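You operate a simulated robot arm through the tools that you are given. There is no shell and no other tool. Be economical: measure what you need, move in short steps, check, and stop when the job is done.

You are at the controls of a simulated robot arm. One attempt, no reset.

TASK
Set the reed sensor to light with the rod out, and lock it.
Fine: test box on first and off last.

It is judged by the outcome, as a careful person would: the job done as asked, and still so three seconds after it is handed in. It fails if anything else is knocked over, pushed out of place, dropped, spilled or broken.

THE ROBOT
A 7-joint arm with a two-finger parallel gripper, fixed in place. Base frame: the origin is at the foot of the arm, x ahead of it, y to its left, z up. Units: mm, rad, N and s.
Its first joint turns from -1.152 to 1.152 rad. Payload 2.4 kg.
The TCP is the grasp point between the finger pads, 30 mm short of the fingertips. In the tool frame z runs along the fingers and y along their closing line. Largest opening 94 mm; finger width 28, thickness 10; the body of the gripper, 50 by 96 mm, starts 55 mm behind the TCP.
Orientation is told as [roll, pitch, yaw] about the base's x, y, z axes, in that order, counted from this pose: with the fingers straight down and closing along the base's y, the tool's x points along the base's -x, its y along +y and its z along -z.

THE INTERFACE
- The arm moves only by the tool jog_arm. Its argument "plan" is a list of rows, each an object of numbers (a shift or turn left out is 0, a gripper value left out holds the last): "tx", "ty", "tz": the shift along the tool's x, y, z in mm; "ax", "ay", "az": the turn, a rotation vector about the tool's x, y, z in rad; "gripper": the gripper command, from -1 (fully open) to 1 (shut), values between in proportion. In form: [{"tx": .., "ty": .., "tz": .., "ax": .., "ay": .., "az": .., "gripper": ..}, ...]. A call has 1 to 8 rows; each row shifts and turns the commanded pose from where the row before left it, along the tool's axes as they then stand. Rows are played at 5 a second. More than 50 mm and 0.15 rad between two rows, or a gripper value outside its range, and nothing of the call is played. Where a pose cannot be reached the arm comes as near as it can. A force on the tool above 40 N (or 10 N above the force at the start of the call, whichever is more), or a blocked arm, ends the call early, and 0.2 s more pass. Each finger travels about 153 mm/s and halts on what it meets, pressing with about 23 N; the grip force reading is that of the motor and also rises with nothing between the fingers. The clock runs only during rows and for 0.2 s after the last one: add rows that do not move to give the fingers time. The reply holds the time, the measured pose of the TCP, the force on the tool along the base axes, the opening and the grip force, in the units named above and with some noise, and new pictures: "show" is both (left out), scene, wrist or none.
- Cameras (640 x 400 px; columns grow to the right, rows downward): "scene" is fixed at [35.9, 463.7, 1463.2]; the picture's right is [-0.81, -0.59, 0.00], its down [-0.22, 0.31, -0.92] and it looks along [0.54, -0.75, -0.38] (base axes); focal length 342 px, centre (320, 200). "wrist" rides on the gripper at [76, 14, -103] in the tool frame; the picture's right is [-0.18, 0.98, 0.00], its down [-0.75, -0.14, -0.64] and it looks along [-0.63, -0.12, 0.77] (tool axes); focal length 243 px, centre (320, 200). There is no depth. A picture from a camera that has moved, and an enlarged one, comes with that camera's place and axes in the base frame and with its lens.
- inspect(camera, box): a new picture of the part [left, top, right, bottom] of that camera's present view, enlarged. The clock stands still meanwhile.
- sign_off(): hands the job in; it is judged then, once.

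Go step by step. Nothing tells you positions but the pictures and the camera data: compare them with the known pose of the tool, close in by small moves and look again before you grip or let go. The budget is 120 turns and 170 pictures, counting those below and the enlarged ones. Unless the task says otherwise, let go and move clear before handing in, and close with one line.

The tools are called after "Emit:" by a JSON object that holds its "fn" and its "kwargs". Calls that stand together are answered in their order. jog_arm: Moves the arm, as the interface text tells. Its arguments: {"type":"object","properties":{"plan":{"type":"array"},"show":{"type":"string","enum":["both","scene","wrist","none"]}},"required":["plan"]} The other tools are called the same way: inspect (camera, box) takes an enlarged picture of a part of a camera's view; sign_off () hands the job in.

At the start:

```text
time: 0.0
tcp_pos: [406.2, 7.6, 1240.9]
orientation: [-0.002, -0.001, -0.001]
wrist_force: [-0.7, 0.5, -0.2]
opening: 94.1
grip_force: 0.1
```

scene: 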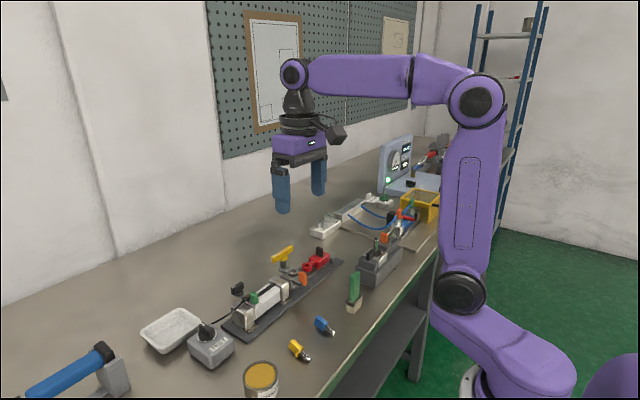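
wrist: 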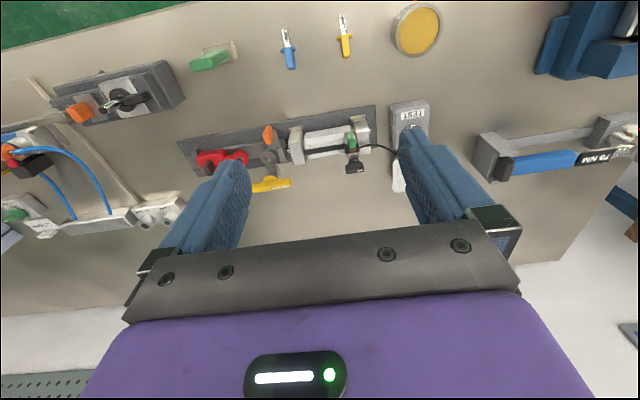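

I see a pneumatic cylinder fixture with red and orange parts, a cylinder with a green clip (probably the reed sensor), and a TEST box with a knob. I'll look closer at these first.

Emit:
{"fn": "inspect", "kwargs": {"camera": "scene", "box": [180, 230, 350, 370]}}

Emit:
{"fn": "inspect", "kwargs": {"camera": "wrist", "box": [170, 80, 450, 220]}}

Emit:
{"fn": "inspect", "kwargs": {"camera": "scene", "box": [300, 130, 460, 290]}}

```text
2.86 times, centred on (265, 300) of scene
camera zoom: at [35.9, 463.7, 1463.2], right [-0.81, -0.59, 0.0], down [-0.22, 0.31, -0.92], along [0.54, -0.75, -0.38], focal length 976 px, centre (477, -86)
```

zoom: 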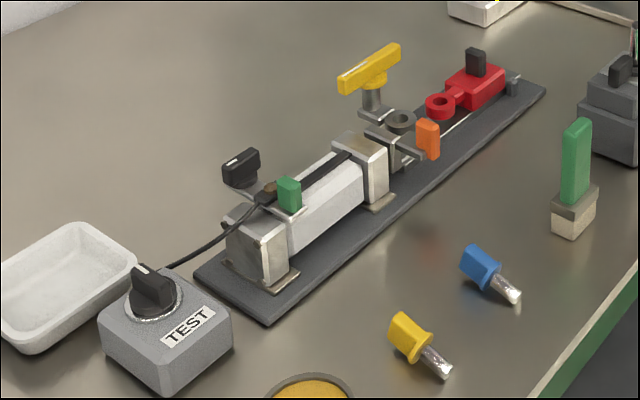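

```text
2.29 times, centred on (310, 150) of wrist
camera zoom: at [330.2, 21.2, 1343.8], right [0.18, 0.98, 0.0], down [0.75, -0.14, 0.64], along [0.63, -0.12, -0.77], focal length 555 px, centre (343, 314)
```

zoom: 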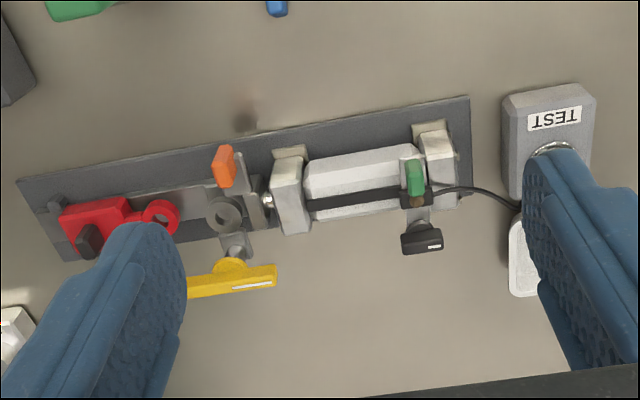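

```text
2.50 times, centred on (380, 210) of scene
camera zoom: at [35.9, 463.7, 1463.2], right [-0.81, -0.59, 0.0], down [-0.22, 0.31, -0.92], along [0.54, -0.75, -0.38], focal length 854 px, centre (170, 175)
```

zoom: 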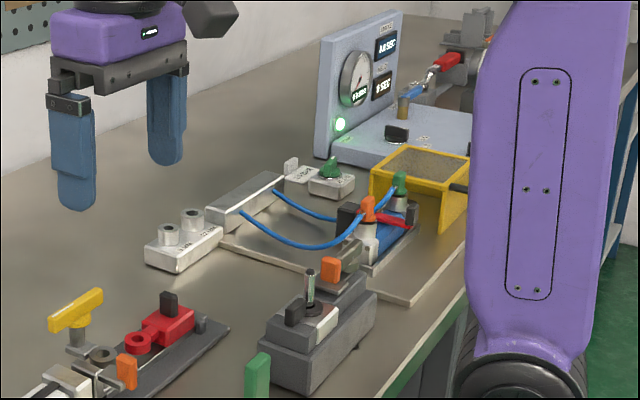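

The cylinder lies along y at about x≈510: sensor near y≈40, orange and yellow parts near y≈-100, red slider near y≈-190, and the test box near y≈125. I'll move the wrist camera closer to see how the mechanism works.

Emit:
{"fn": "jog_arm", "kwargs": {"plan": [{"tx": 20, "ty": -20, "tz": 30}, {"tx": 20, "ty": -20, "tz": 30}, {"ty": -20, "tz": 30}, {"tz": 10}]}}

```text
time: 1.0
tcp_pos: [369.7, -51.1, 1140.0]
orientation: [0.001, -0.002, 0.0]
wrist_force: [-0.7, 0.5, -0.8]
opening: 94.2
grip_force: 0.0
camera wrist: at [292.5, -38.6, 1242.5], right [0.18, 0.98, 0.0], down [0.75, -0.14, 0.64], along [0.63, -0.12, -0.77], focal length 243 px, centre (320, 200)
```

scene: 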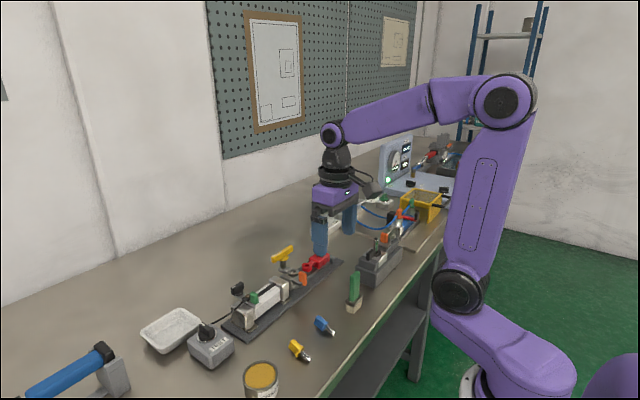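
wrist: 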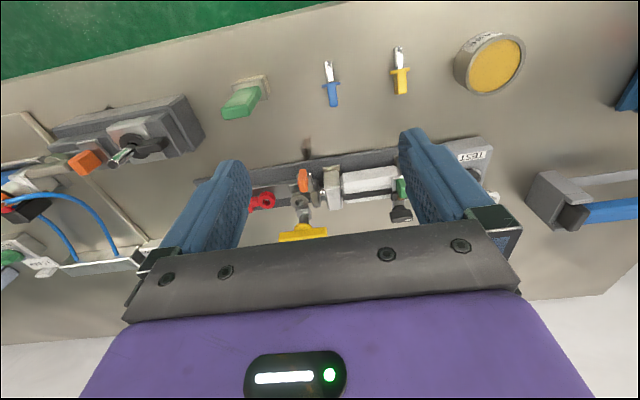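

The gripper hides the fixture here. I'll move forward in x so the fixture shows above the fingers in the picture.

Emit:
{"fn": "jog_arm", "kwargs": {"plan": [{"tx": -45}, {"tx": -45}, {"tx": -45}, {"gripper": -1}], "show": "none"}}

Emit:
{"fn": "inspect", "kwargs": {"camera": "wrist", "box": [120, 0, 520, 200]}}

```text
time: 2.0
tcp_pos: [504.4, -50.5, 1139.6]
orientation: [-0.001, 0.0, 0.0]
wrist_force: [-0.3, 0.3, 0.6]
opening: 93.9
grip_force: 0.1
```

```text
1.60 times, centred on (320, 100) of wrist
camera zoom: at [428.3, -36.2, 1241.6], right [0.18, 0.98, 0.0], down [0.75, -0.14, 0.64], along [0.63, -0.12, -0.77], focal length 388 px, centre (320, 360)
```

zoom: 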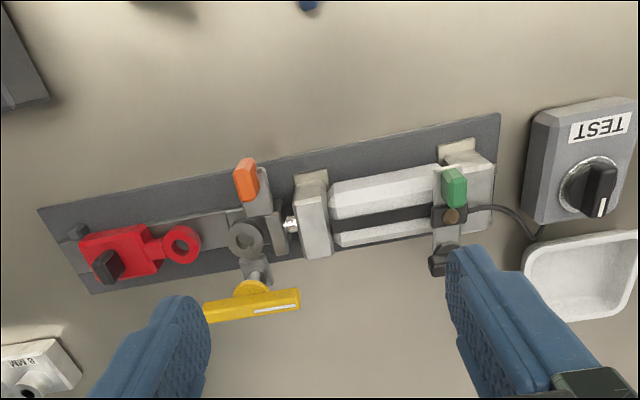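

Emit:
{"fn": "inspect", "kwargs": {"camera": "wrist", "box": [140, 80, 320, 210]}}

Emit:
{"fn": "inspect", "kwargs": {"camera": "wrist", "box": [300, 40, 530, 190]}}

Emit:
{"fn": "inspect", "kwargs": {"camera": "scene", "box": [255, 235, 355, 315]}}

```text
3.08 times, centred on (230, 145) of wrist
camera zoom: at [428.3, -36.2, 1241.6], right [0.18, 0.98, 0.0], down [0.75, -0.14, 0.64], along [0.63, -0.12, -0.77], focal length 746 px, centre (597, 369)
```

zoom: 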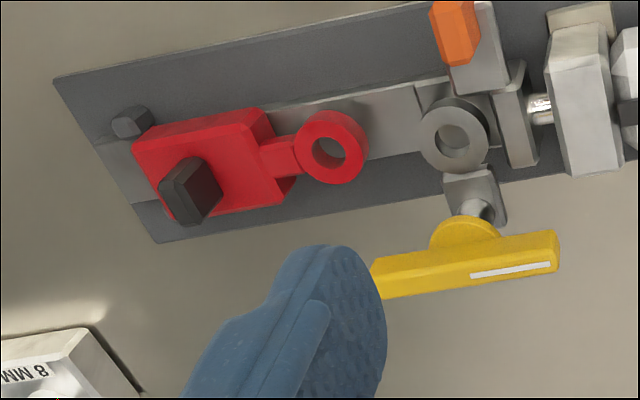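

```text
2.67 times, centred on (415, 115) of wrist
camera zoom: at [428.3, -36.2, 1241.6], right [0.18, 0.98, 0.0], down [0.75, -0.14, 0.64], along [0.63, -0.12, -0.77], focal length 647 px, centre (67, 427)
```

zoom: 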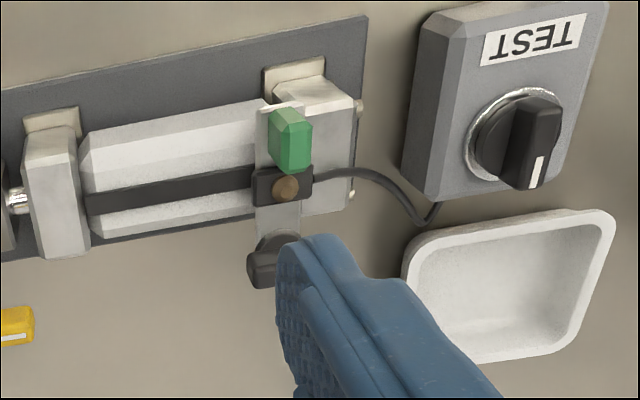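

```text
5.00 times, centred on (305, 275) of scene
camera zoom: at [35.9, 463.7, 1463.2], right [-0.81, -0.59, 0.0], down [-0.22, 0.31, -0.92], along [0.54, -0.75, -0.38], focal length 1708 px, centre (395, -175)
```

zoom: 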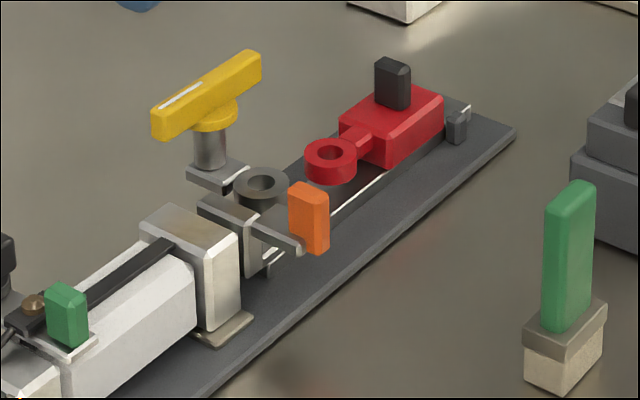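

Comparing several views puts the TEST knob near (553,155,938) and the sensor tab near (519,40,960), so the table looks lower than the 938 given. I'll move above the TEST knob and look closely.

Emit:
{"fn": "jog_arm", "kwargs": {"plan": [{"tx": -24, "ty": 43}, {"tx": -25, "ty": 43}, {"ty": 45}, {"ty": 45}, {"ty": 29, "tz": 20}, {"tz": 35}, {"tz": 35}]}}

Emit:
{"fn": "inspect", "kwargs": {"camera": "wrist", "box": [220, 50, 420, 175]}}

Emit:
{"fn": "inspect", "kwargs": {"camera": "scene", "box": [170, 250, 290, 380]}}

```text
time: 3.6
tcp_pos: [552.8, 152.4, 1050.7]
orientation: [0.001, 0.001, -0.001]
wrist_force: [0.2, 0.1, -0.2]
opening: 94.0
grip_force: 0.1
camera wrist: at [476.3, 165.8, 1152.5], right [0.18, 0.98, 0.0], down [0.75, -0.14, 0.64], along [0.63, -0.12, -0.77], focal length 243 px, centre (320, 200)
```

scene: 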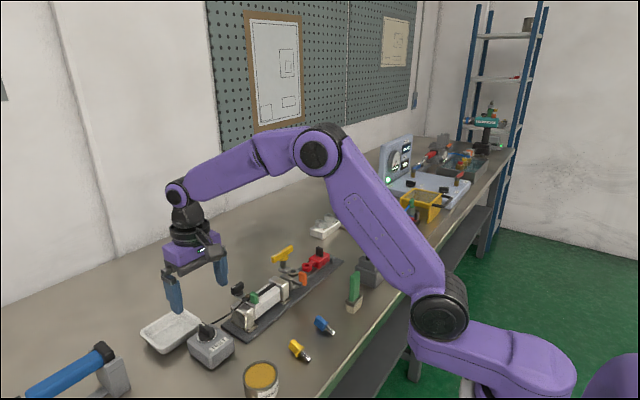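
wrist: 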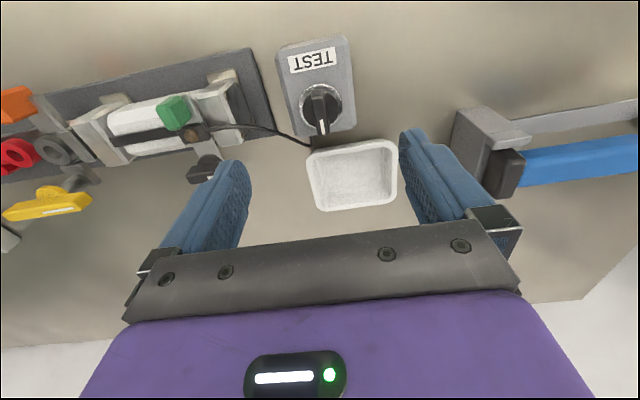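

```text
3.20 times, centred on (320, 112) of wrist
camera zoom: at [476.3, 165.8, 1152.5], right [0.18, 0.98, 0.0], down [0.75, -0.14, 0.64], along [0.63, -0.12, -0.77], focal length 776 px, centre (320, 480)
```

zoom: 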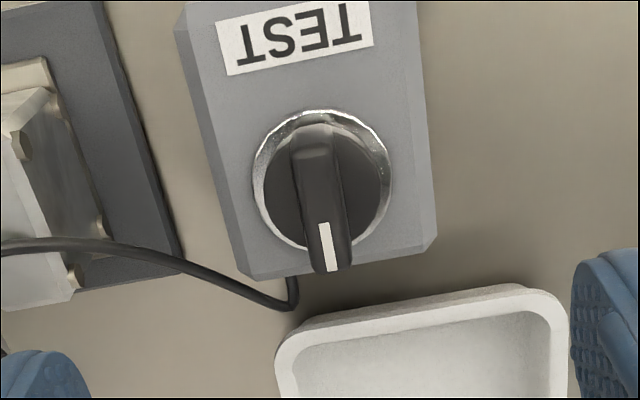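

```text
3.08 times, centred on (230, 315) of scene
camera zoom: at [35.9, 463.7, 1463.2], right [-0.81, -0.59, 0.0], down [-0.22, 0.31, -0.92], along [0.54, -0.75, -0.38], focal length 1051 px, centre (597, -154)
```

zoom: 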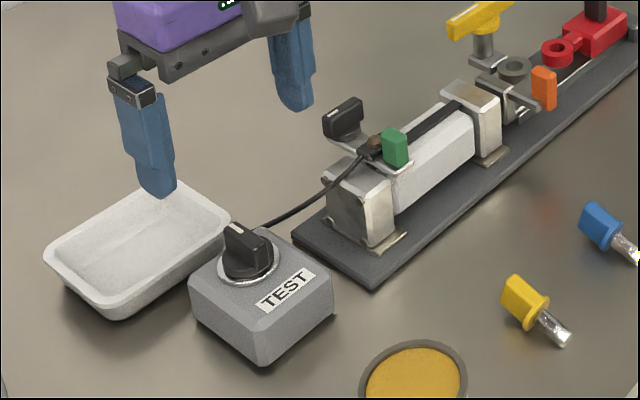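

The knob's ridge runs along x, its top is at about (556,150,938), and its white mark points away from the robot. I'll lower with the fingers half closed to straddle the ridge.

Emit:
{"fn": "jog_arm", "kwargs": {"plan": [{"tx": -3, "ty": -2, "tz": 25, "gripper": 0.0}, {"tz": 30}, {"tz": 20}, {}]}}

Emit:
{"fn": "inspect", "kwargs": {"camera": "wrist", "box": [220, 50, 420, 175]}}

Emit:
{"fn": "inspect", "kwargs": {"camera": "scene", "box": [130, 270, 270, 380]}}

```text
time: 4.6
tcp_pos: [554.4, 153.1, 975.7]
orientation: [0.003, 0.0, 0.001]
wrist_force: [-1.2, -0.2, -0.1]
opening: 47.0
grip_force: 0.0
camera wrist: at [478.3, 166.0, 1079.6], right [0.18, 0.98, 0.0], down [0.75, -0.14, 0.64], along [0.63, -0.12, -0.77], focal length 243 px, centre (320, 200)
```

scene: 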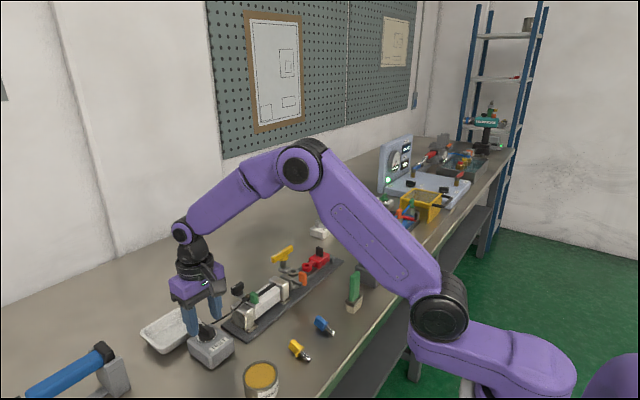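
wrist: 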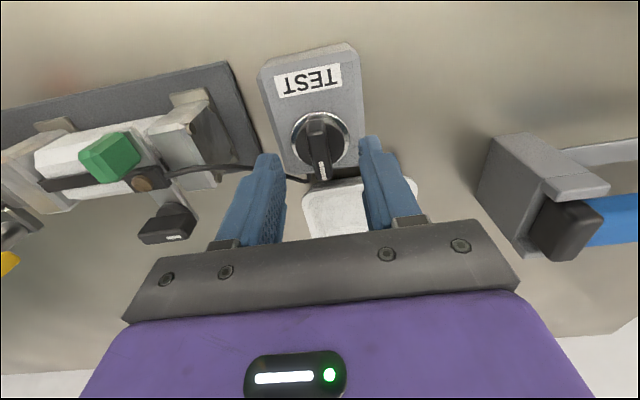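

```text
3.20 times, centred on (320, 112) of wrist
camera zoom: at [478.3, 166.0, 1079.6], right [0.18, 0.98, 0.0], down [0.75, -0.14, 0.64], along [0.63, -0.12, -0.77], focal length 776 px, centre (320, 480)
```

zoom: 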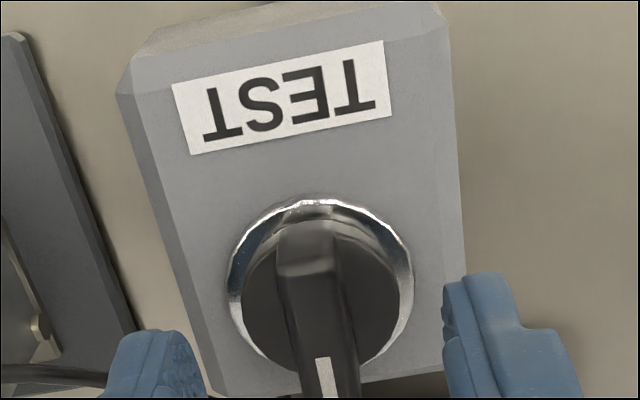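

```text
3.64 times, centred on (200, 325) of scene
camera zoom: at [35.9, 463.7, 1463.2], right [-0.81, -0.59, 0.0], down [-0.22, 0.31, -0.92], along [0.54, -0.75, -0.38], focal length 1242 px, centre (756, -254)
```

zoom: 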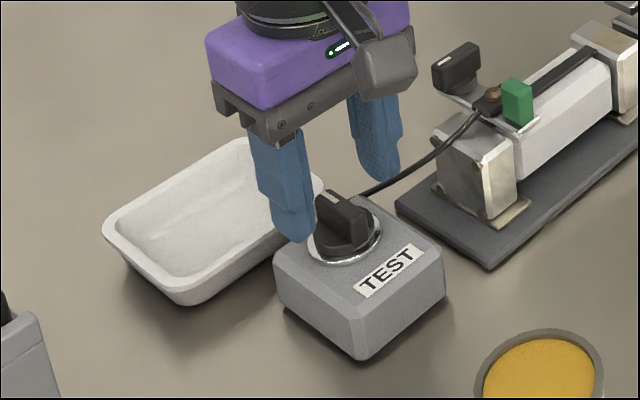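

The refined knob centre is about (550,152.5) with its top at z≈944. I'll shift back 4 mm, lower 18 mm and close.

Emit:
{"fn": "jog_arm", "kwargs": {"plan": [{"tx": 4}, {"tz": 10}, {"tz": 8}, {"gripper": 1}, {}, {}]}}

Emit:
{"fn": "inspect", "kwargs": {"camera": "scene", "box": [130, 270, 270, 380]}}

```text
time: 6.0
tcp_pos: [549.0, 152.9, 958.5]
orientation: [0.002, -0.002, 0.002]
wrist_force: [0.2, 9.1, -5.4]
opening: 11.7
grip_force: 45.1
camera wrist: at [471.8, 165.8, 1061.0], right [0.18, 0.98, 0.0], down [0.75, -0.14, 0.64], along [0.63, -0.12, -0.77], focal length 243 px, centre (320, 200)
```

scene: 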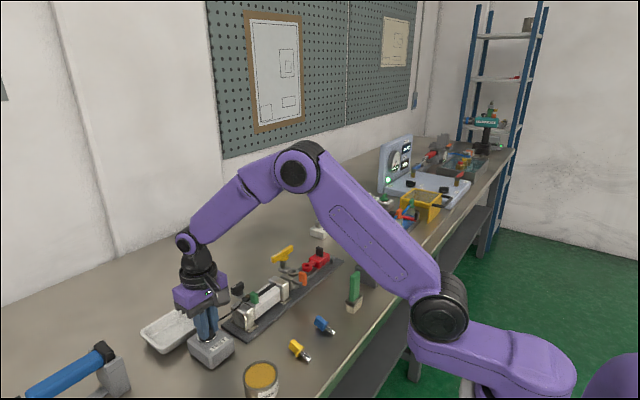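
wrist: 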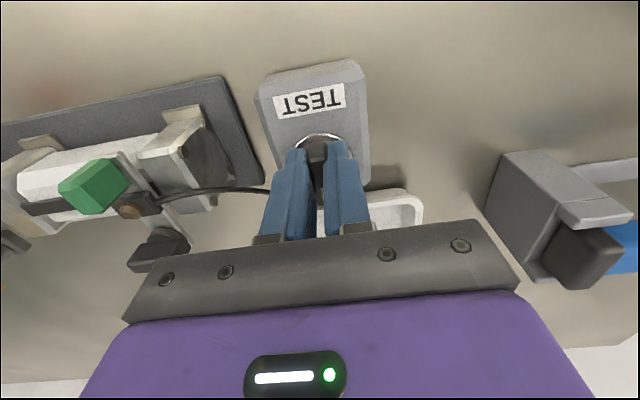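

```text
3.64 times, centred on (200, 325) of scene
camera zoom: at [35.9, 464.0, 1463.1], right [-0.81, -0.59, 0.0], down [-0.22, 0.31, -0.92], along [0.54, -0.75, -0.38], focal length 1242 px, centre (756, -254)
```

zoom: 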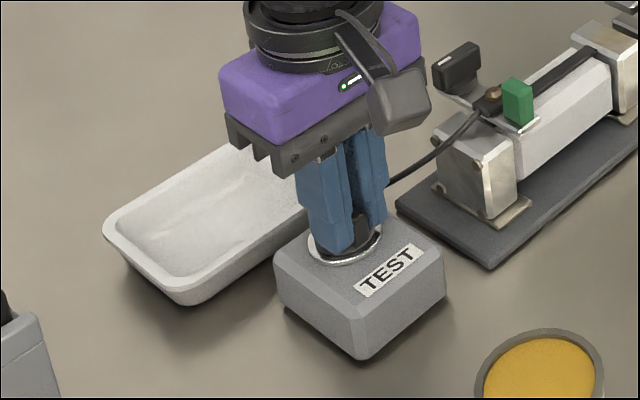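

The knob is gripped, with an 11.7 mm opening. I'll try a clockwise turn and watch whether it moves.

Emit:
{"fn": "jog_arm", "kwargs": {"plan": [{"az": 0.14}, {"az": 0.14}, {"az": 0.14}, {}], "show": "wrist"}}

Emit:
{"fn": "inspect", "kwargs": {"camera": "scene", "box": [130, 270, 270, 380]}}

```text
time: 7.0
tcp_pos: [547.9, 155.4, 958.9]
orientation: [0.005, -0.001, -0.417]
wrist_force: [6.6, 27.7, -7.9]
opening: 12.0
grip_force: 44.8
camera wrist: at [484.8, 198.0, 1061.2], right [0.57, 0.82, 0.0], down [0.63, -0.44, 0.64], along [0.53, -0.36, -0.77], focal length 243 px, centre (320, 200)
```

wrist: 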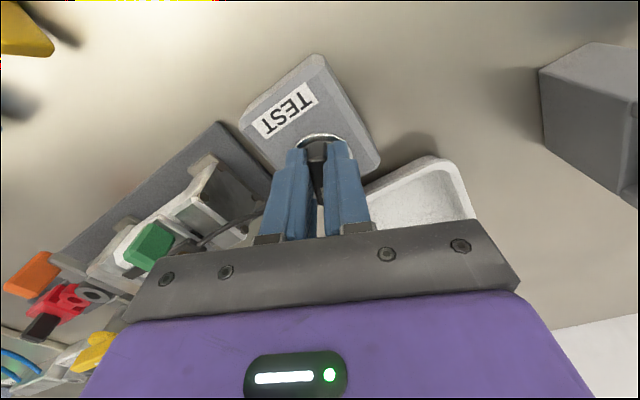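

```text
3.64 times, centred on (200, 325) of scene
camera zoom: at [36.2, 464.5, 1462.9], right [-0.81, -0.59, 0.0], down [-0.22, 0.31, -0.92], along [0.54, -0.75, -0.38], focal length 1242 px, centre (756, -254)
```

zoom: 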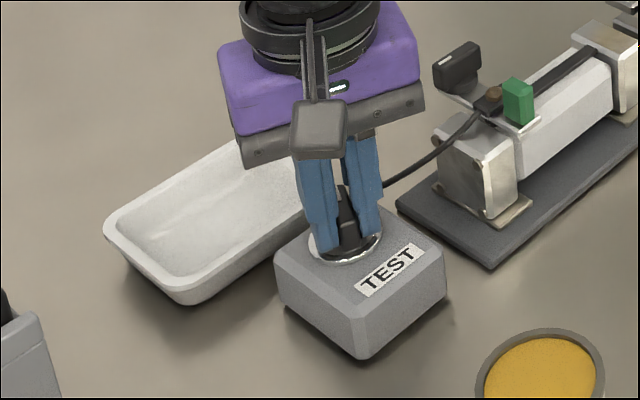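

The knob turns clockwise with the gripper, but side force has built up from being off centre. I'll shift about 3 mm in +y to relieve it, then keep turning.

Emit:
{"fn": "jog_arm", "kwargs": {"plan": [{"tx": 1.2, "ty": 2.7}, {"az": 0.13}, {"az": 0.13}, {"az": 0.13}, {}], "show": "none"}}

Emit:
{"fn": "inspect", "kwargs": {"camera": "scene", "box": [130, 270, 270, 380]}}

```text
time: 8.2
tcp_pos: [550.7, 157.6, 958.9]
orientation: [0.004, 0.001, -0.808]
wrist_force: [11.5, 27.2, -5.2]
opening: 11.9
grip_force: 44.9
```

```text
3.64 times, centred on (200, 325) of scene
camera zoom: at [36.3, 464.5, 1462.9], right [-0.81, -0.59, 0.0], down [-0.22, 0.31, -0.92], along [0.54, -0.75, -0.38], focal length 1242 px, centre (756, -254)
```

zoom: 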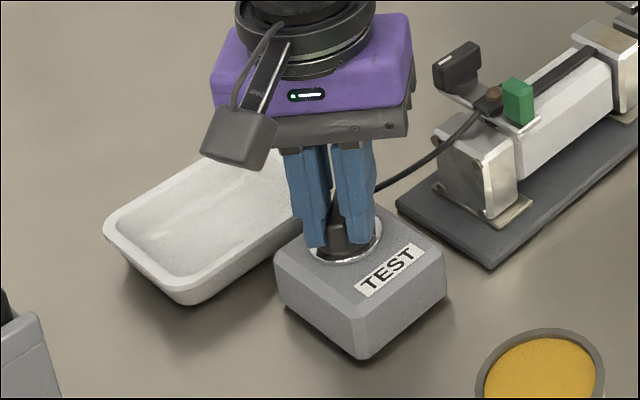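

The knob is at about 45° and still pushing the tool toward +x and +y. I'll relieve that and keep turning.

Emit:
{"fn": "jog_arm", "kwargs": {"plan": [{"tx": 1.5, "ty": 4.2}, {}, {"az": 0.13}, {"az": 0.13}, {"az": 0.13}, {}], "show": "none"}}

Emit:
{"fn": "inspect", "kwargs": {"camera": "scene", "box": [130, 250, 290, 380]}}

```text
time: 9.6
tcp_pos: [551.8, 157.9, 958.7]
orientation: [0.0, 0.0, -1.198]
wrist_force: [-6.3, 5.7, 6.2]
opening: 15.1
grip_force: 45.2
```

```text
3.08 times, centred on (210, 315) of scene
camera zoom: at [35.5, 463.9, 1463.2], right [-0.81, -0.59, 0.0], down [-0.22, 0.31, -0.92], along [0.54, -0.75, -0.38], focal length 1051 px, centre (658, -154)
```

zoom: 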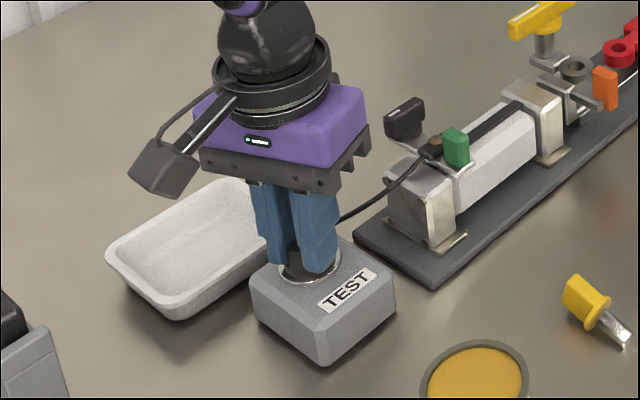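

The opening grew to 15 mm, so the fingers slipped on the ridge and the knob may be at its stop. I'll release, rise and look.

Emit:
{"fn": "jog_arm", "kwargs": {"plan": [{"gripper": 0.0}, {}, {"tz": -30}, {"tz": -40}, {}]}}

Emit:
{"fn": "inspect", "kwargs": {"camera": "scene", "box": [130, 250, 290, 380]}}

Emit:
{"fn": "inspect", "kwargs": {"camera": "wrist", "box": [220, 50, 420, 175]}}

```text
time: 10.8
tcp_pos: [552.3, 157.8, 1028.3]
orientation: [-0.001, 0.0, -1.201]
wrist_force: [0.5, 0.0, -0.1]
opening: 46.9
grip_force: 0.1
camera wrist: at [536.9, 232.9, 1131.7], right [0.98, 0.18, 0.0], down [0.14, -0.75, 0.64], along [0.12, -0.63, -0.77], focal length 243 px, centre (320, 200)
```

scene: 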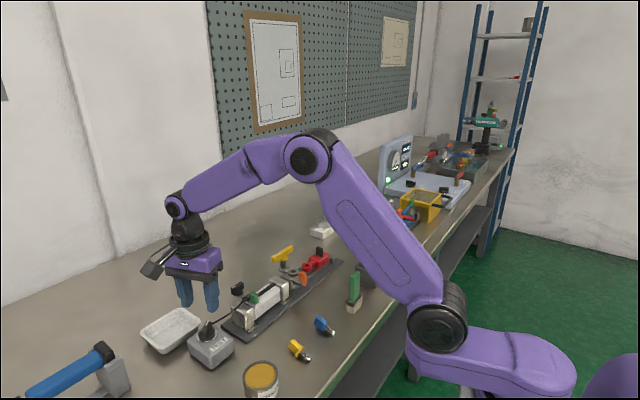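
wrist: 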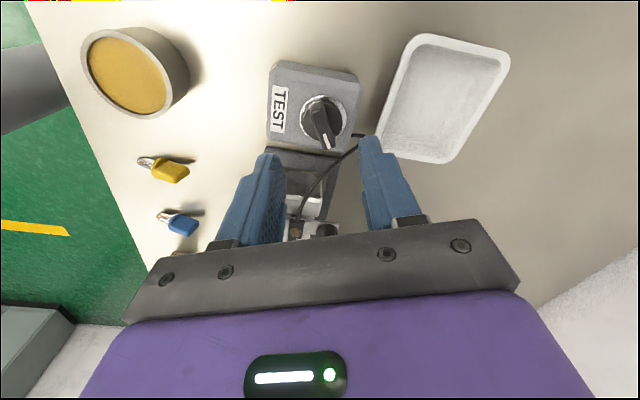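

```text
3.08 times, centred on (210, 315) of scene
camera zoom: at [35.9, 463.7, 1463.2], right [-0.81, -0.59, 0.0], down [-0.22, 0.31, -0.92], along [0.54, -0.75, -0.38], focal length 1051 px, centre (658, -154)
```

zoom: 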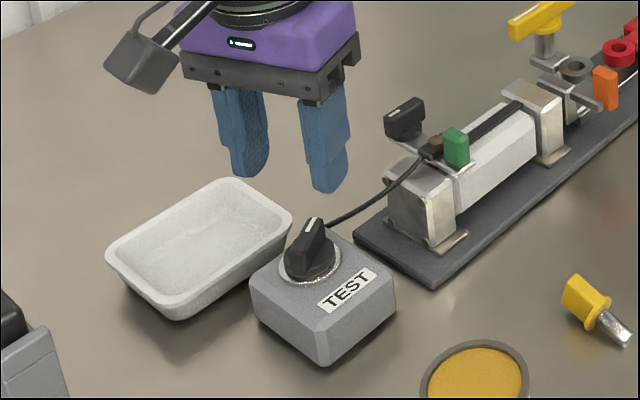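

```text
3.20 times, centred on (320, 112) of wrist
camera zoom: at [536.9, 232.9, 1131.7], right [0.98, 0.18, 0.0], down [0.14, -0.75, 0.64], along [0.12, -0.63, -0.77], focal length 776 px, centre (320, 480)
```

zoom: 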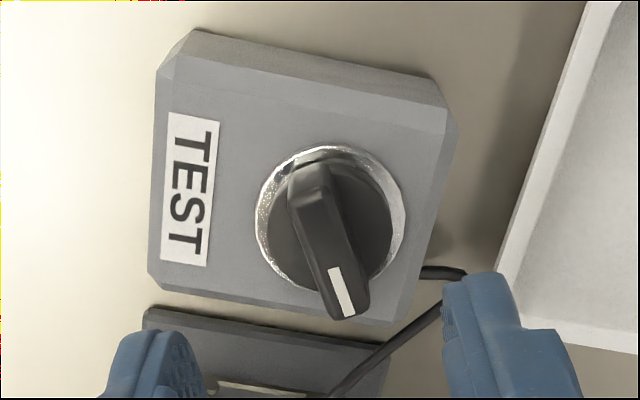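

The knob turned about 60° clockwise to its stop, so I take the test box to be on. Next is the rod: the orange tab is near (498,-103,948), so I'll undo the tool turn and move above it.

Emit:
{"fn": "jog_arm", "kwargs": {"plan": [{"az": -0.15, "tz": -20}, {"az": -0.15, "tz": -20}, {"az": -0.15, "tz": -20}, {"az": -0.15}, {"az": -0.15}, {"az": -0.15}, {"az": -0.15}, {"az": -0.15}], "show": "none"}}

Emit:
{"fn": "jog_arm", "kwargs": {"plan": [{"tx": 10, "ty": -45}, {"tx": 10, "ty": -45}, {"tx": 10, "ty": -45}, {"tx": 10, "ty": -45}, {"tx": 10, "ty": -45}, {"ty": -36, "tx": 4}, {}]}}

Emit:
{"fn": "inspect", "kwargs": {"camera": "wrist", "box": [180, 30, 460, 200]}}

```text
time: 12.6
tcp_pos: [551.5, 157.2, 1088.7]
orientation: [0.0, 0.0, 0.001]
wrist_force: [-0.4, 0.2, -0.8]
opening: 47.2
grip_force: 0.1
```

```text
time: 14.2
tcp_pos: [497.1, -101.7, 1088.7]
orientation: [-0.001, -0.001, 0.0]
wrist_force: [0.1, -0.2, -0.4]
opening: 47.2
grip_force: 0.1
camera wrist: at [420.2, -88.5, 1191.5], right [0.18, 0.98, 0.0], down [0.75, -0.14, 0.64], along [0.63, -0.12, -0.77], focal length 243 px, centre (320, 200)
```

scene: 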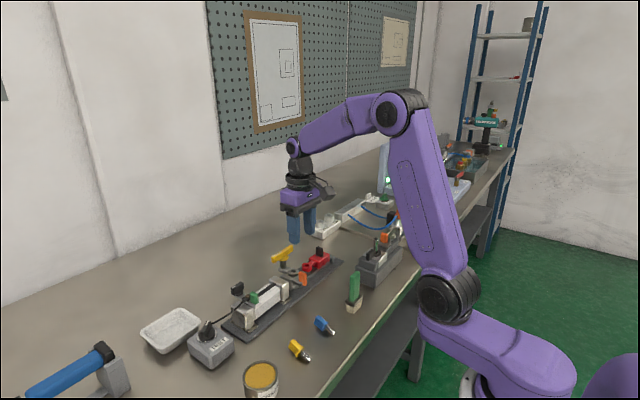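
wrist: 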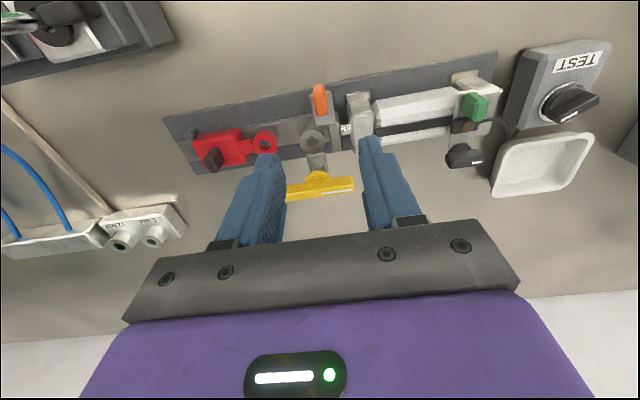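

```text
2.29 times, centred on (320, 115) of wrist
camera zoom: at [420.2, -88.5, 1191.5], right [0.18, 0.98, 0.0], down [0.75, -0.14, 0.64], along [0.63, -0.12, -0.77], focal length 555 px, centre (320, 394)
```

zoom: 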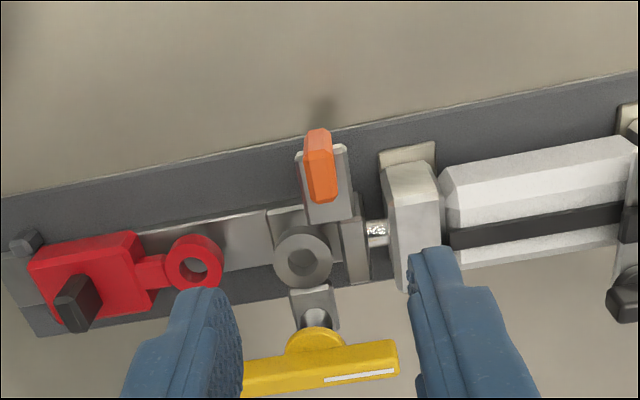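

The orange tab is confirmed at (499,-103,948), with a top near 960. I'll narrow the opening to about 30 mm and lower with the fingers slightly on the robot side of it.

Emit:
{"fn": "jog_arm", "kwargs": {"plan": [{"tx": 3, "ty": -1.3, "tz": 40, "gripper": 0.36}, {"tz": 40}, {"tz": 25}, {}]}}

Emit:
{"fn": "inspect", "kwargs": {"camera": "wrist", "box": [220, 80, 420, 205]}}

Emit:
{"fn": "inspect", "kwargs": {"camera": "scene", "box": [255, 225, 355, 305]}}

```text
time: 15.2
tcp_pos: [493.4, -104.5, 982.1]
orientation: [0.0, 0.001, -0.002]
wrist_force: [0.0, 0.8, 0.4]
opening: 30.1
grip_force: 0.1
camera wrist: at [417.9, -90.0, 1085.3], right [0.18, 0.98, 0.0], down [0.75, -0.14, 0.64], along [0.63, -0.12, -0.77], focal length 243 px, centre (320, 200)
```

scene: 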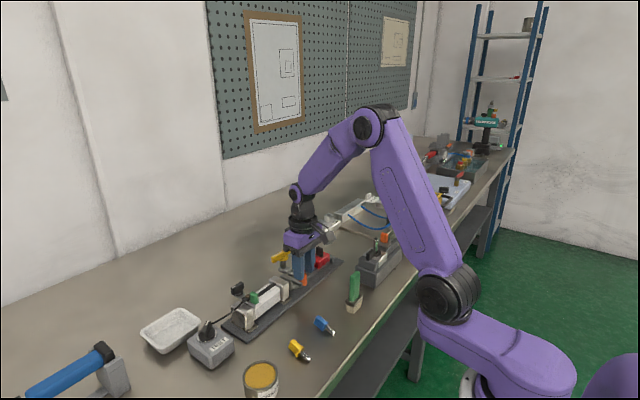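
wrist: 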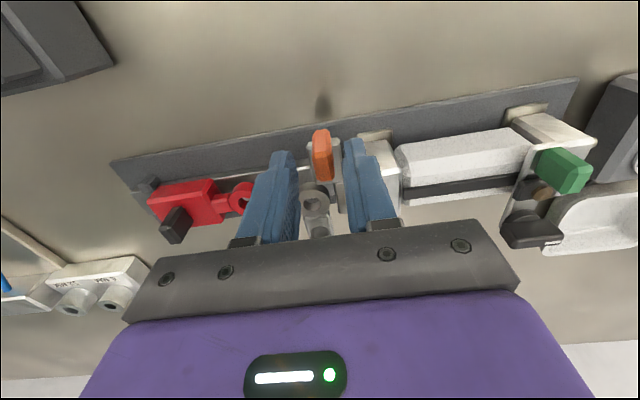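

```text
3.20 times, centred on (320, 142) of wrist
camera zoom: at [417.9, -90.0, 1085.3], right [0.18, 0.98, 0.0], down [0.75, -0.14, 0.64], along [0.63, -0.12, -0.77], focal length 776 px, centre (320, 384)
```

zoom: 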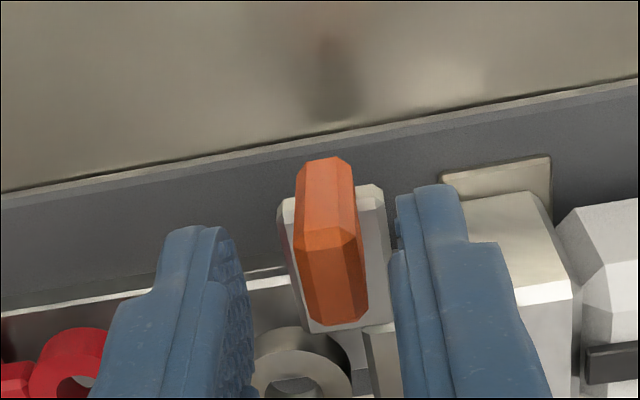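

```text
5.00 times, centred on (305, 265) of scene
camera zoom: at [35.9, 463.7, 1463.2], right [-0.81, -0.59, 0.0], down [-0.22, 0.31, -0.92], along [0.54, -0.75, -0.38], focal length 1708 px, centre (395, -125)
```

zoom: 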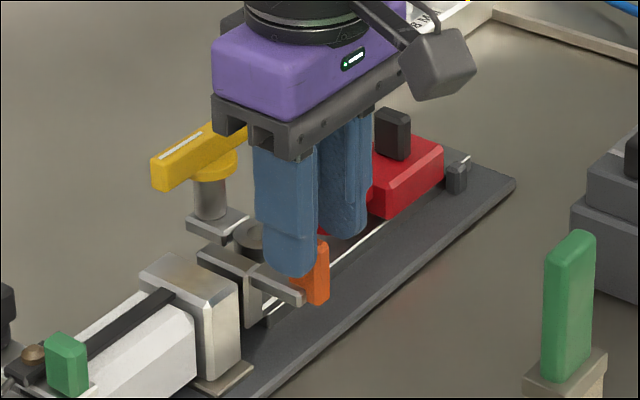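

The tab spans x 489–508 and tops out near 955. I'll lower 10 mm, move 3 mm back, close, and check the grip before pulling.

Emit:
{"fn": "jog_arm", "kwargs": {"plan": [{"tx": 3, "ty": 1, "tz": 5}, {"tz": 5}, {"gripper": 1}, {}, {}]}}

Emit:
{"fn": "inspect", "kwargs": {"camera": "scene", "box": [255, 225, 355, 305]}}

```text
time: 16.4
tcp_pos: [491.7, -102.2, 973.7]
orientation: [-0.001, -0.003, -0.001]
wrist_force: [1.1, 0.3, 3.2]
opening: 11.8
grip_force: 45.1
camera wrist: at [415.2, -89.2, 1076.2], right [0.18, 0.98, 0.0], down [0.75, -0.14, 0.64], along [0.63, -0.12, -0.77], focal length 243 px, centre (320, 200)
```

scene: 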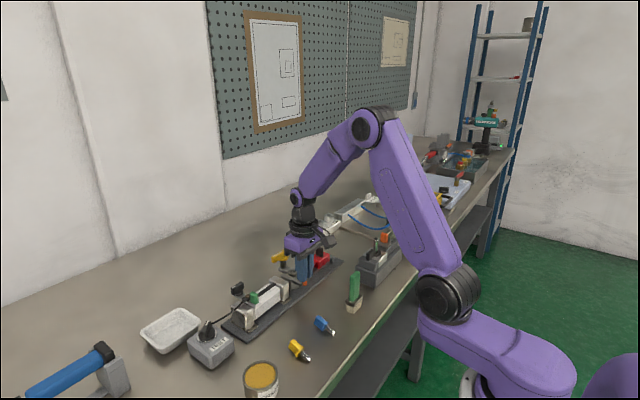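
wrist: 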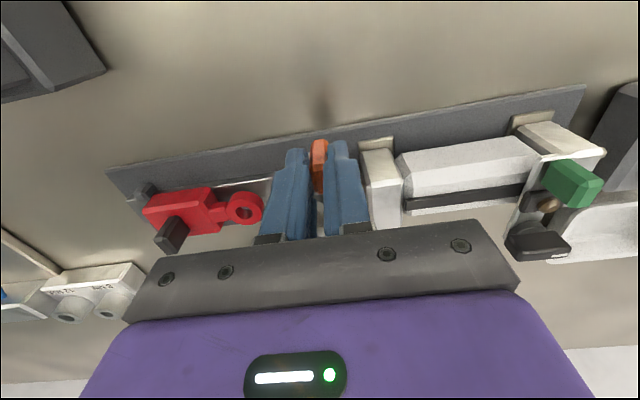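

```text
5.00 times, centred on (305, 265) of scene
camera zoom: at [35.8, 463.7, 1463.2], right [-0.81, -0.59, 0.0], down [-0.22, 0.31, -0.92], along [0.54, -0.75, -0.38], focal length 1708 px, centre (395, -125)
```

zoom: 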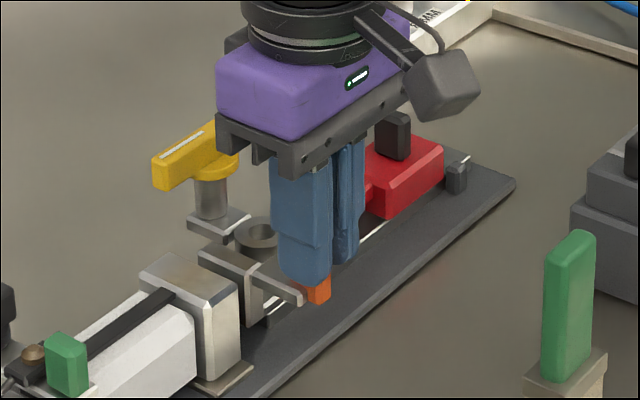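

The tab is gripped with an 11.8 mm opening. I'll pull gently along -y in small steps and watch the force.

Emit:
{"fn": "jog_arm", "kwargs": {"plan": [{"ty": -3}, {"ty": -3}, {"ty": -4}, {}], "show": "wrist"}}

```text
time: 17.4
tcp_pos: [492.9, -113.2, 973.3]
orientation: [0.0, 0.001, -0.002]
wrist_force: [1.3, 2.1, -4.1]
opening: 11.4
grip_force: 44.4
camera wrist: at [415.2, -100.8, 1076.2], right [0.19, 0.98, 0.0], down [0.75, -0.14, 0.64], along [0.63, -0.12, -0.77], focal length 243 px, centre (320, 200)
```

wrist: 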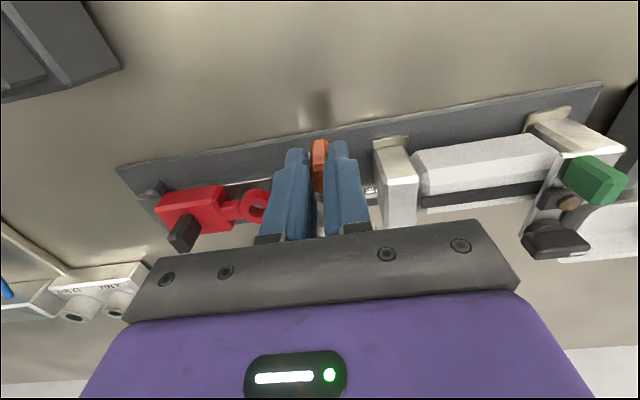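

The rod slides freely. I'll pull another 20 mm and check how the grey eye meets the red one.

Emit:
{"fn": "jog_arm", "kwargs": {"plan": [{"ty": -5}, {"ty": -5}, {"ty": -5}, {"ty": -5}, {}], "show": "wrist"}}

Emit:
{"fn": "inspect", "kwargs": {"camera": "scene", "box": [255, 225, 355, 305]}}

```text
time: 18.6
tcp_pos: [490.9, -134.3, 972.5]
orientation: [-0.001, 0.002, 0.0]
wrist_force: [1.5, 2.2, 5.7]
opening: 11.7
grip_force: 45.6
camera wrist: at [415.4, -120.0, 1076.4], right [0.18, 0.98, 0.0], down [0.75, -0.14, 0.64], along [0.63, -0.12, -0.77], focal length 243 px, centre (320, 200)
```

wrist: 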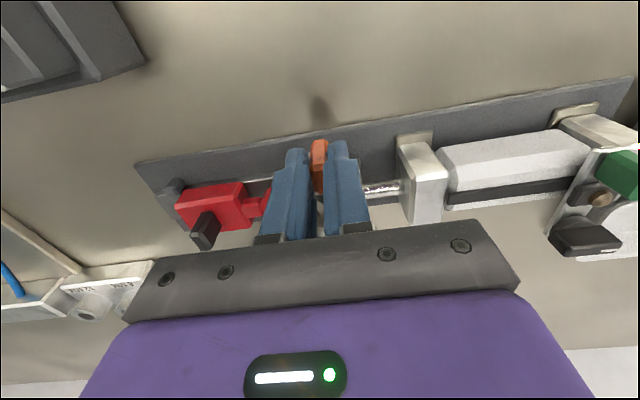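

```text
5.00 times, centred on (305, 265) of scene
camera zoom: at [35.9, 463.8, 1463.2], right [-0.81, -0.59, 0.0], down [-0.22, 0.31, -0.92], along [0.54, -0.75, -0.38], focal length 1708 px, centre (395, -125)
```

zoom: 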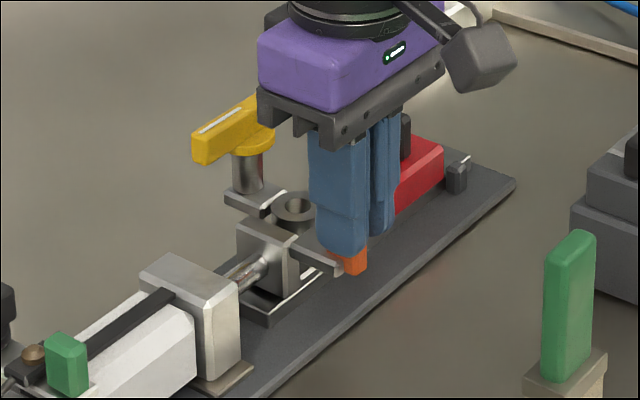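

The yellow T-handle rides along on the rod carriage and there's still no resistance. I'll keep pulling until the end stop.

Emit:
{"fn": "jog_arm", "kwargs": {"plan": [{"ty": -5}, {"ty": -5}, {"ty": -5}, {"ty": -5}, {}], "show": "wrist"}}

Emit:
{"fn": "inspect", "kwargs": {"camera": "scene", "box": [255, 225, 355, 305]}}

```text
time: 19.8
tcp_pos: [492.5, -154.8, 973.7]
orientation: [0.0, 0.001, -0.001]
wrist_force: [-12.2, 0.5, 12.7]
opening: 11.7
grip_force: 44.6
camera wrist: at [415.3, -140.2, 1076.1], right [0.19, 0.98, 0.0], down [0.75, -0.14, 0.64], along [0.63, -0.12, -0.77], focal length 243 px, centre (320, 200)
```

wrist: 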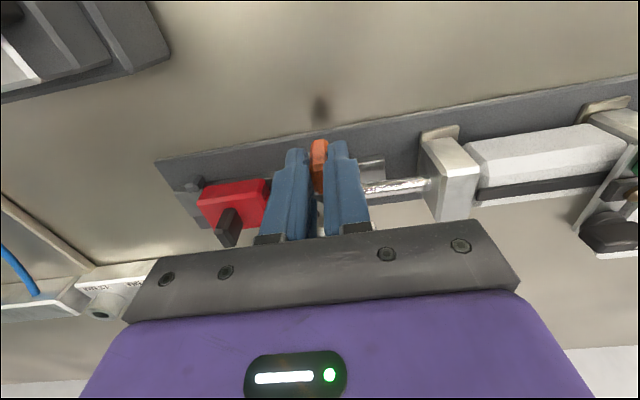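

```text
5.00 times, centred on (305, 265) of scene
camera zoom: at [35.3, 463.8, 1463.2], right [-0.81, -0.59, 0.0], down [-0.22, 0.31, -0.92], along [0.54, -0.75, -0.38], focal length 1708 px, centre (395, -125)
```

zoom: 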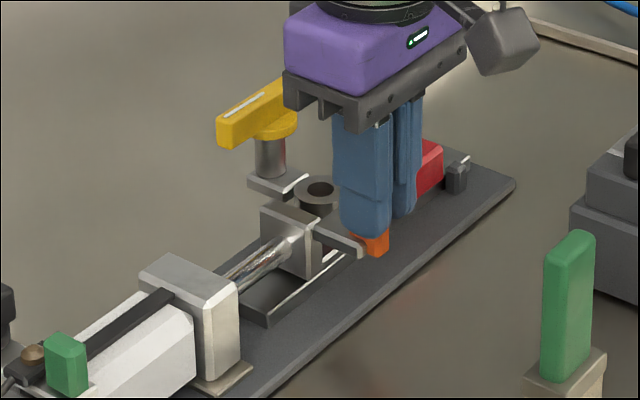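

I'm 50 mm out with a small x/z force building. I'll take another small step and watch it.

Emit:
{"fn": "jog_arm", "kwargs": {"plan": [{"ty": -3}, {"ty": -3}, {}], "show": "none"}}

Emit:
{"fn": "inspect", "kwargs": {"camera": "scene", "box": [265, 235, 345, 295]}}

```text
time: 20.6
tcp_pos: [492.1, -159.6, 973.1]
orientation: [0.0, -0.003, -0.001]
wrist_force: [-14.4, 0.8, 31.2]
opening: 11.8
grip_force: 44.4
```

```text
6.67 times, centred on (305, 265) of scene
camera zoom: at [35.0, 463.9, 1463.2], right [-0.81, -0.59, 0.0], down [-0.22, 0.31, -0.92], along [0.54, -0.75, -0.38], focal length 2277 px, centre (420, -233)
```

zoom: 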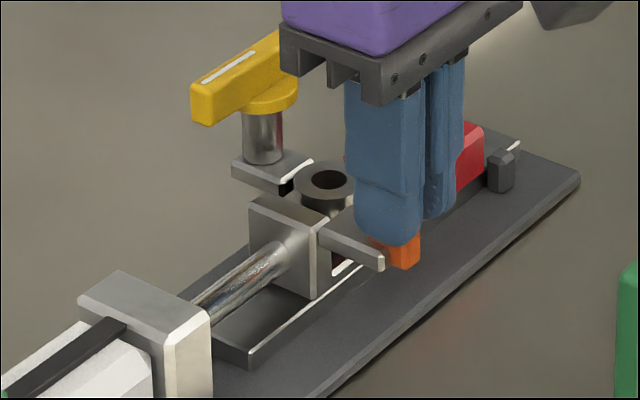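

An upward and -x force is building; the -y finger is probably rubbing the red eye or block. I'll loosen slightly, move toward the robot and up, then look.

Emit:
{"fn": "jog_arm", "kwargs": {"plan": [{"gripper": 0.66}, {}, {"tx": 5, "tz": -4}, {"tx": 4}, {}], "show": "none"}}

Emit:
{"fn": "inspect", "kwargs": {"camera": "wrist", "box": [200, 100, 400, 225]}}

Emit:
{"fn": "inspect", "kwargs": {"camera": "scene", "box": [265, 235, 345, 295]}}

```text
time: 21.8
tcp_pos: [482.7, -160.0, 977.1]
orientation: [0.001, 0.001, -0.002]
wrist_force: [-0.3, 0.2, 0.0]
opening: 16.1
grip_force: 0.1
```

```text
3.20 times, centred on (300, 162) of wrist
camera zoom: at [406.7, -146.1, 1079.3], right [0.19, 0.98, 0.0], down [0.75, -0.14, 0.64], along [0.63, -0.12, -0.77], focal length 776 px, centre (384, 320)
```

zoom: 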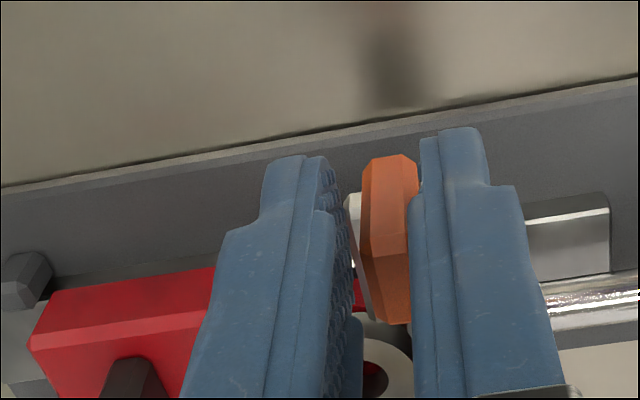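

```text
6.67 times, centred on (305, 265) of scene
camera zoom: at [35.9, 463.7, 1463.2], right [-0.81, -0.59, 0.0], down [-0.22, 0.31, -0.92], along [0.54, -0.75, -0.38], focal length 2277 px, centre (420, -233)
```

zoom: 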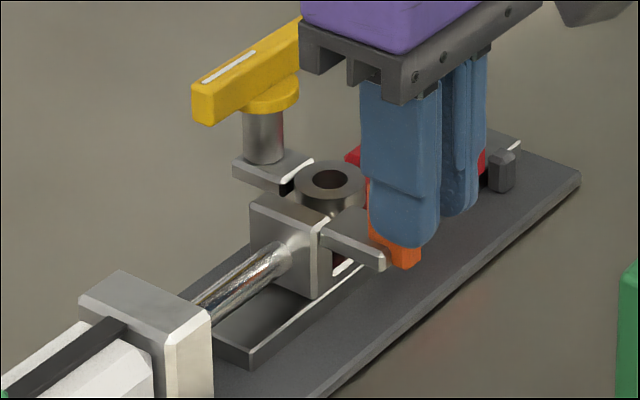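

The force is clear and the rod stays put. The +y finger can now push the tab further along -y.

Emit:
{"fn": "jog_arm", "kwargs": {"plan": [{"ty": -3}, {"ty": -3}, {"ty": -3}, {}], "show": "none"}}

Emit:
{"fn": "inspect", "kwargs": {"camera": "wrist", "box": [200, 100, 400, 225]}}

Emit:
{"fn": "inspect", "kwargs": {"camera": "scene", "box": [265, 235, 345, 295]}}

```text
time: 22.8
tcp_pos: [483.4, -167.4, 975.7]
orientation: [0.002, 0.002, -0.001]
wrist_force: [-0.6, 10.1, 2.9]
opening: 22.3
grip_force: 5.8
```

```text
3.20 times, centred on (300, 162) of wrist
camera zoom: at [407.0, -154.0, 1079.0], right [0.18, 0.98, 0.0], down [0.75, -0.14, 0.64], along [0.63, -0.12, -0.77], focal length 776 px, centre (384, 320)
```

zoom: 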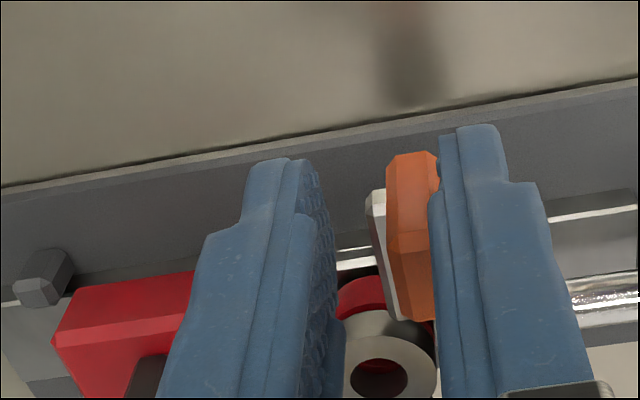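

```text
6.67 times, centred on (305, 265) of scene
camera zoom: at [35.8, 464.1, 1463.1], right [-0.81, -0.59, 0.0], down [-0.22, 0.31, -0.92], along [0.54, -0.75, -0.38], focal length 2277 px, centre (420, -233)
```

zoom: 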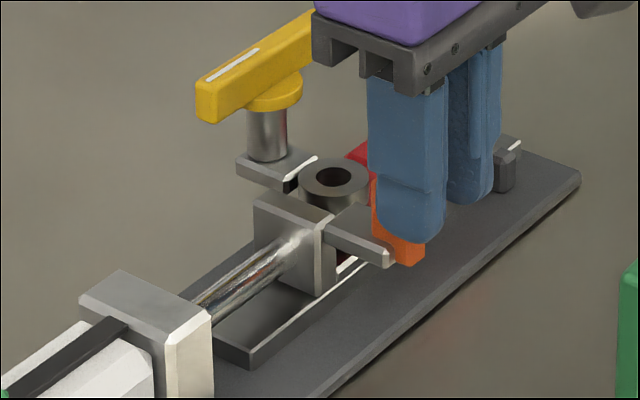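

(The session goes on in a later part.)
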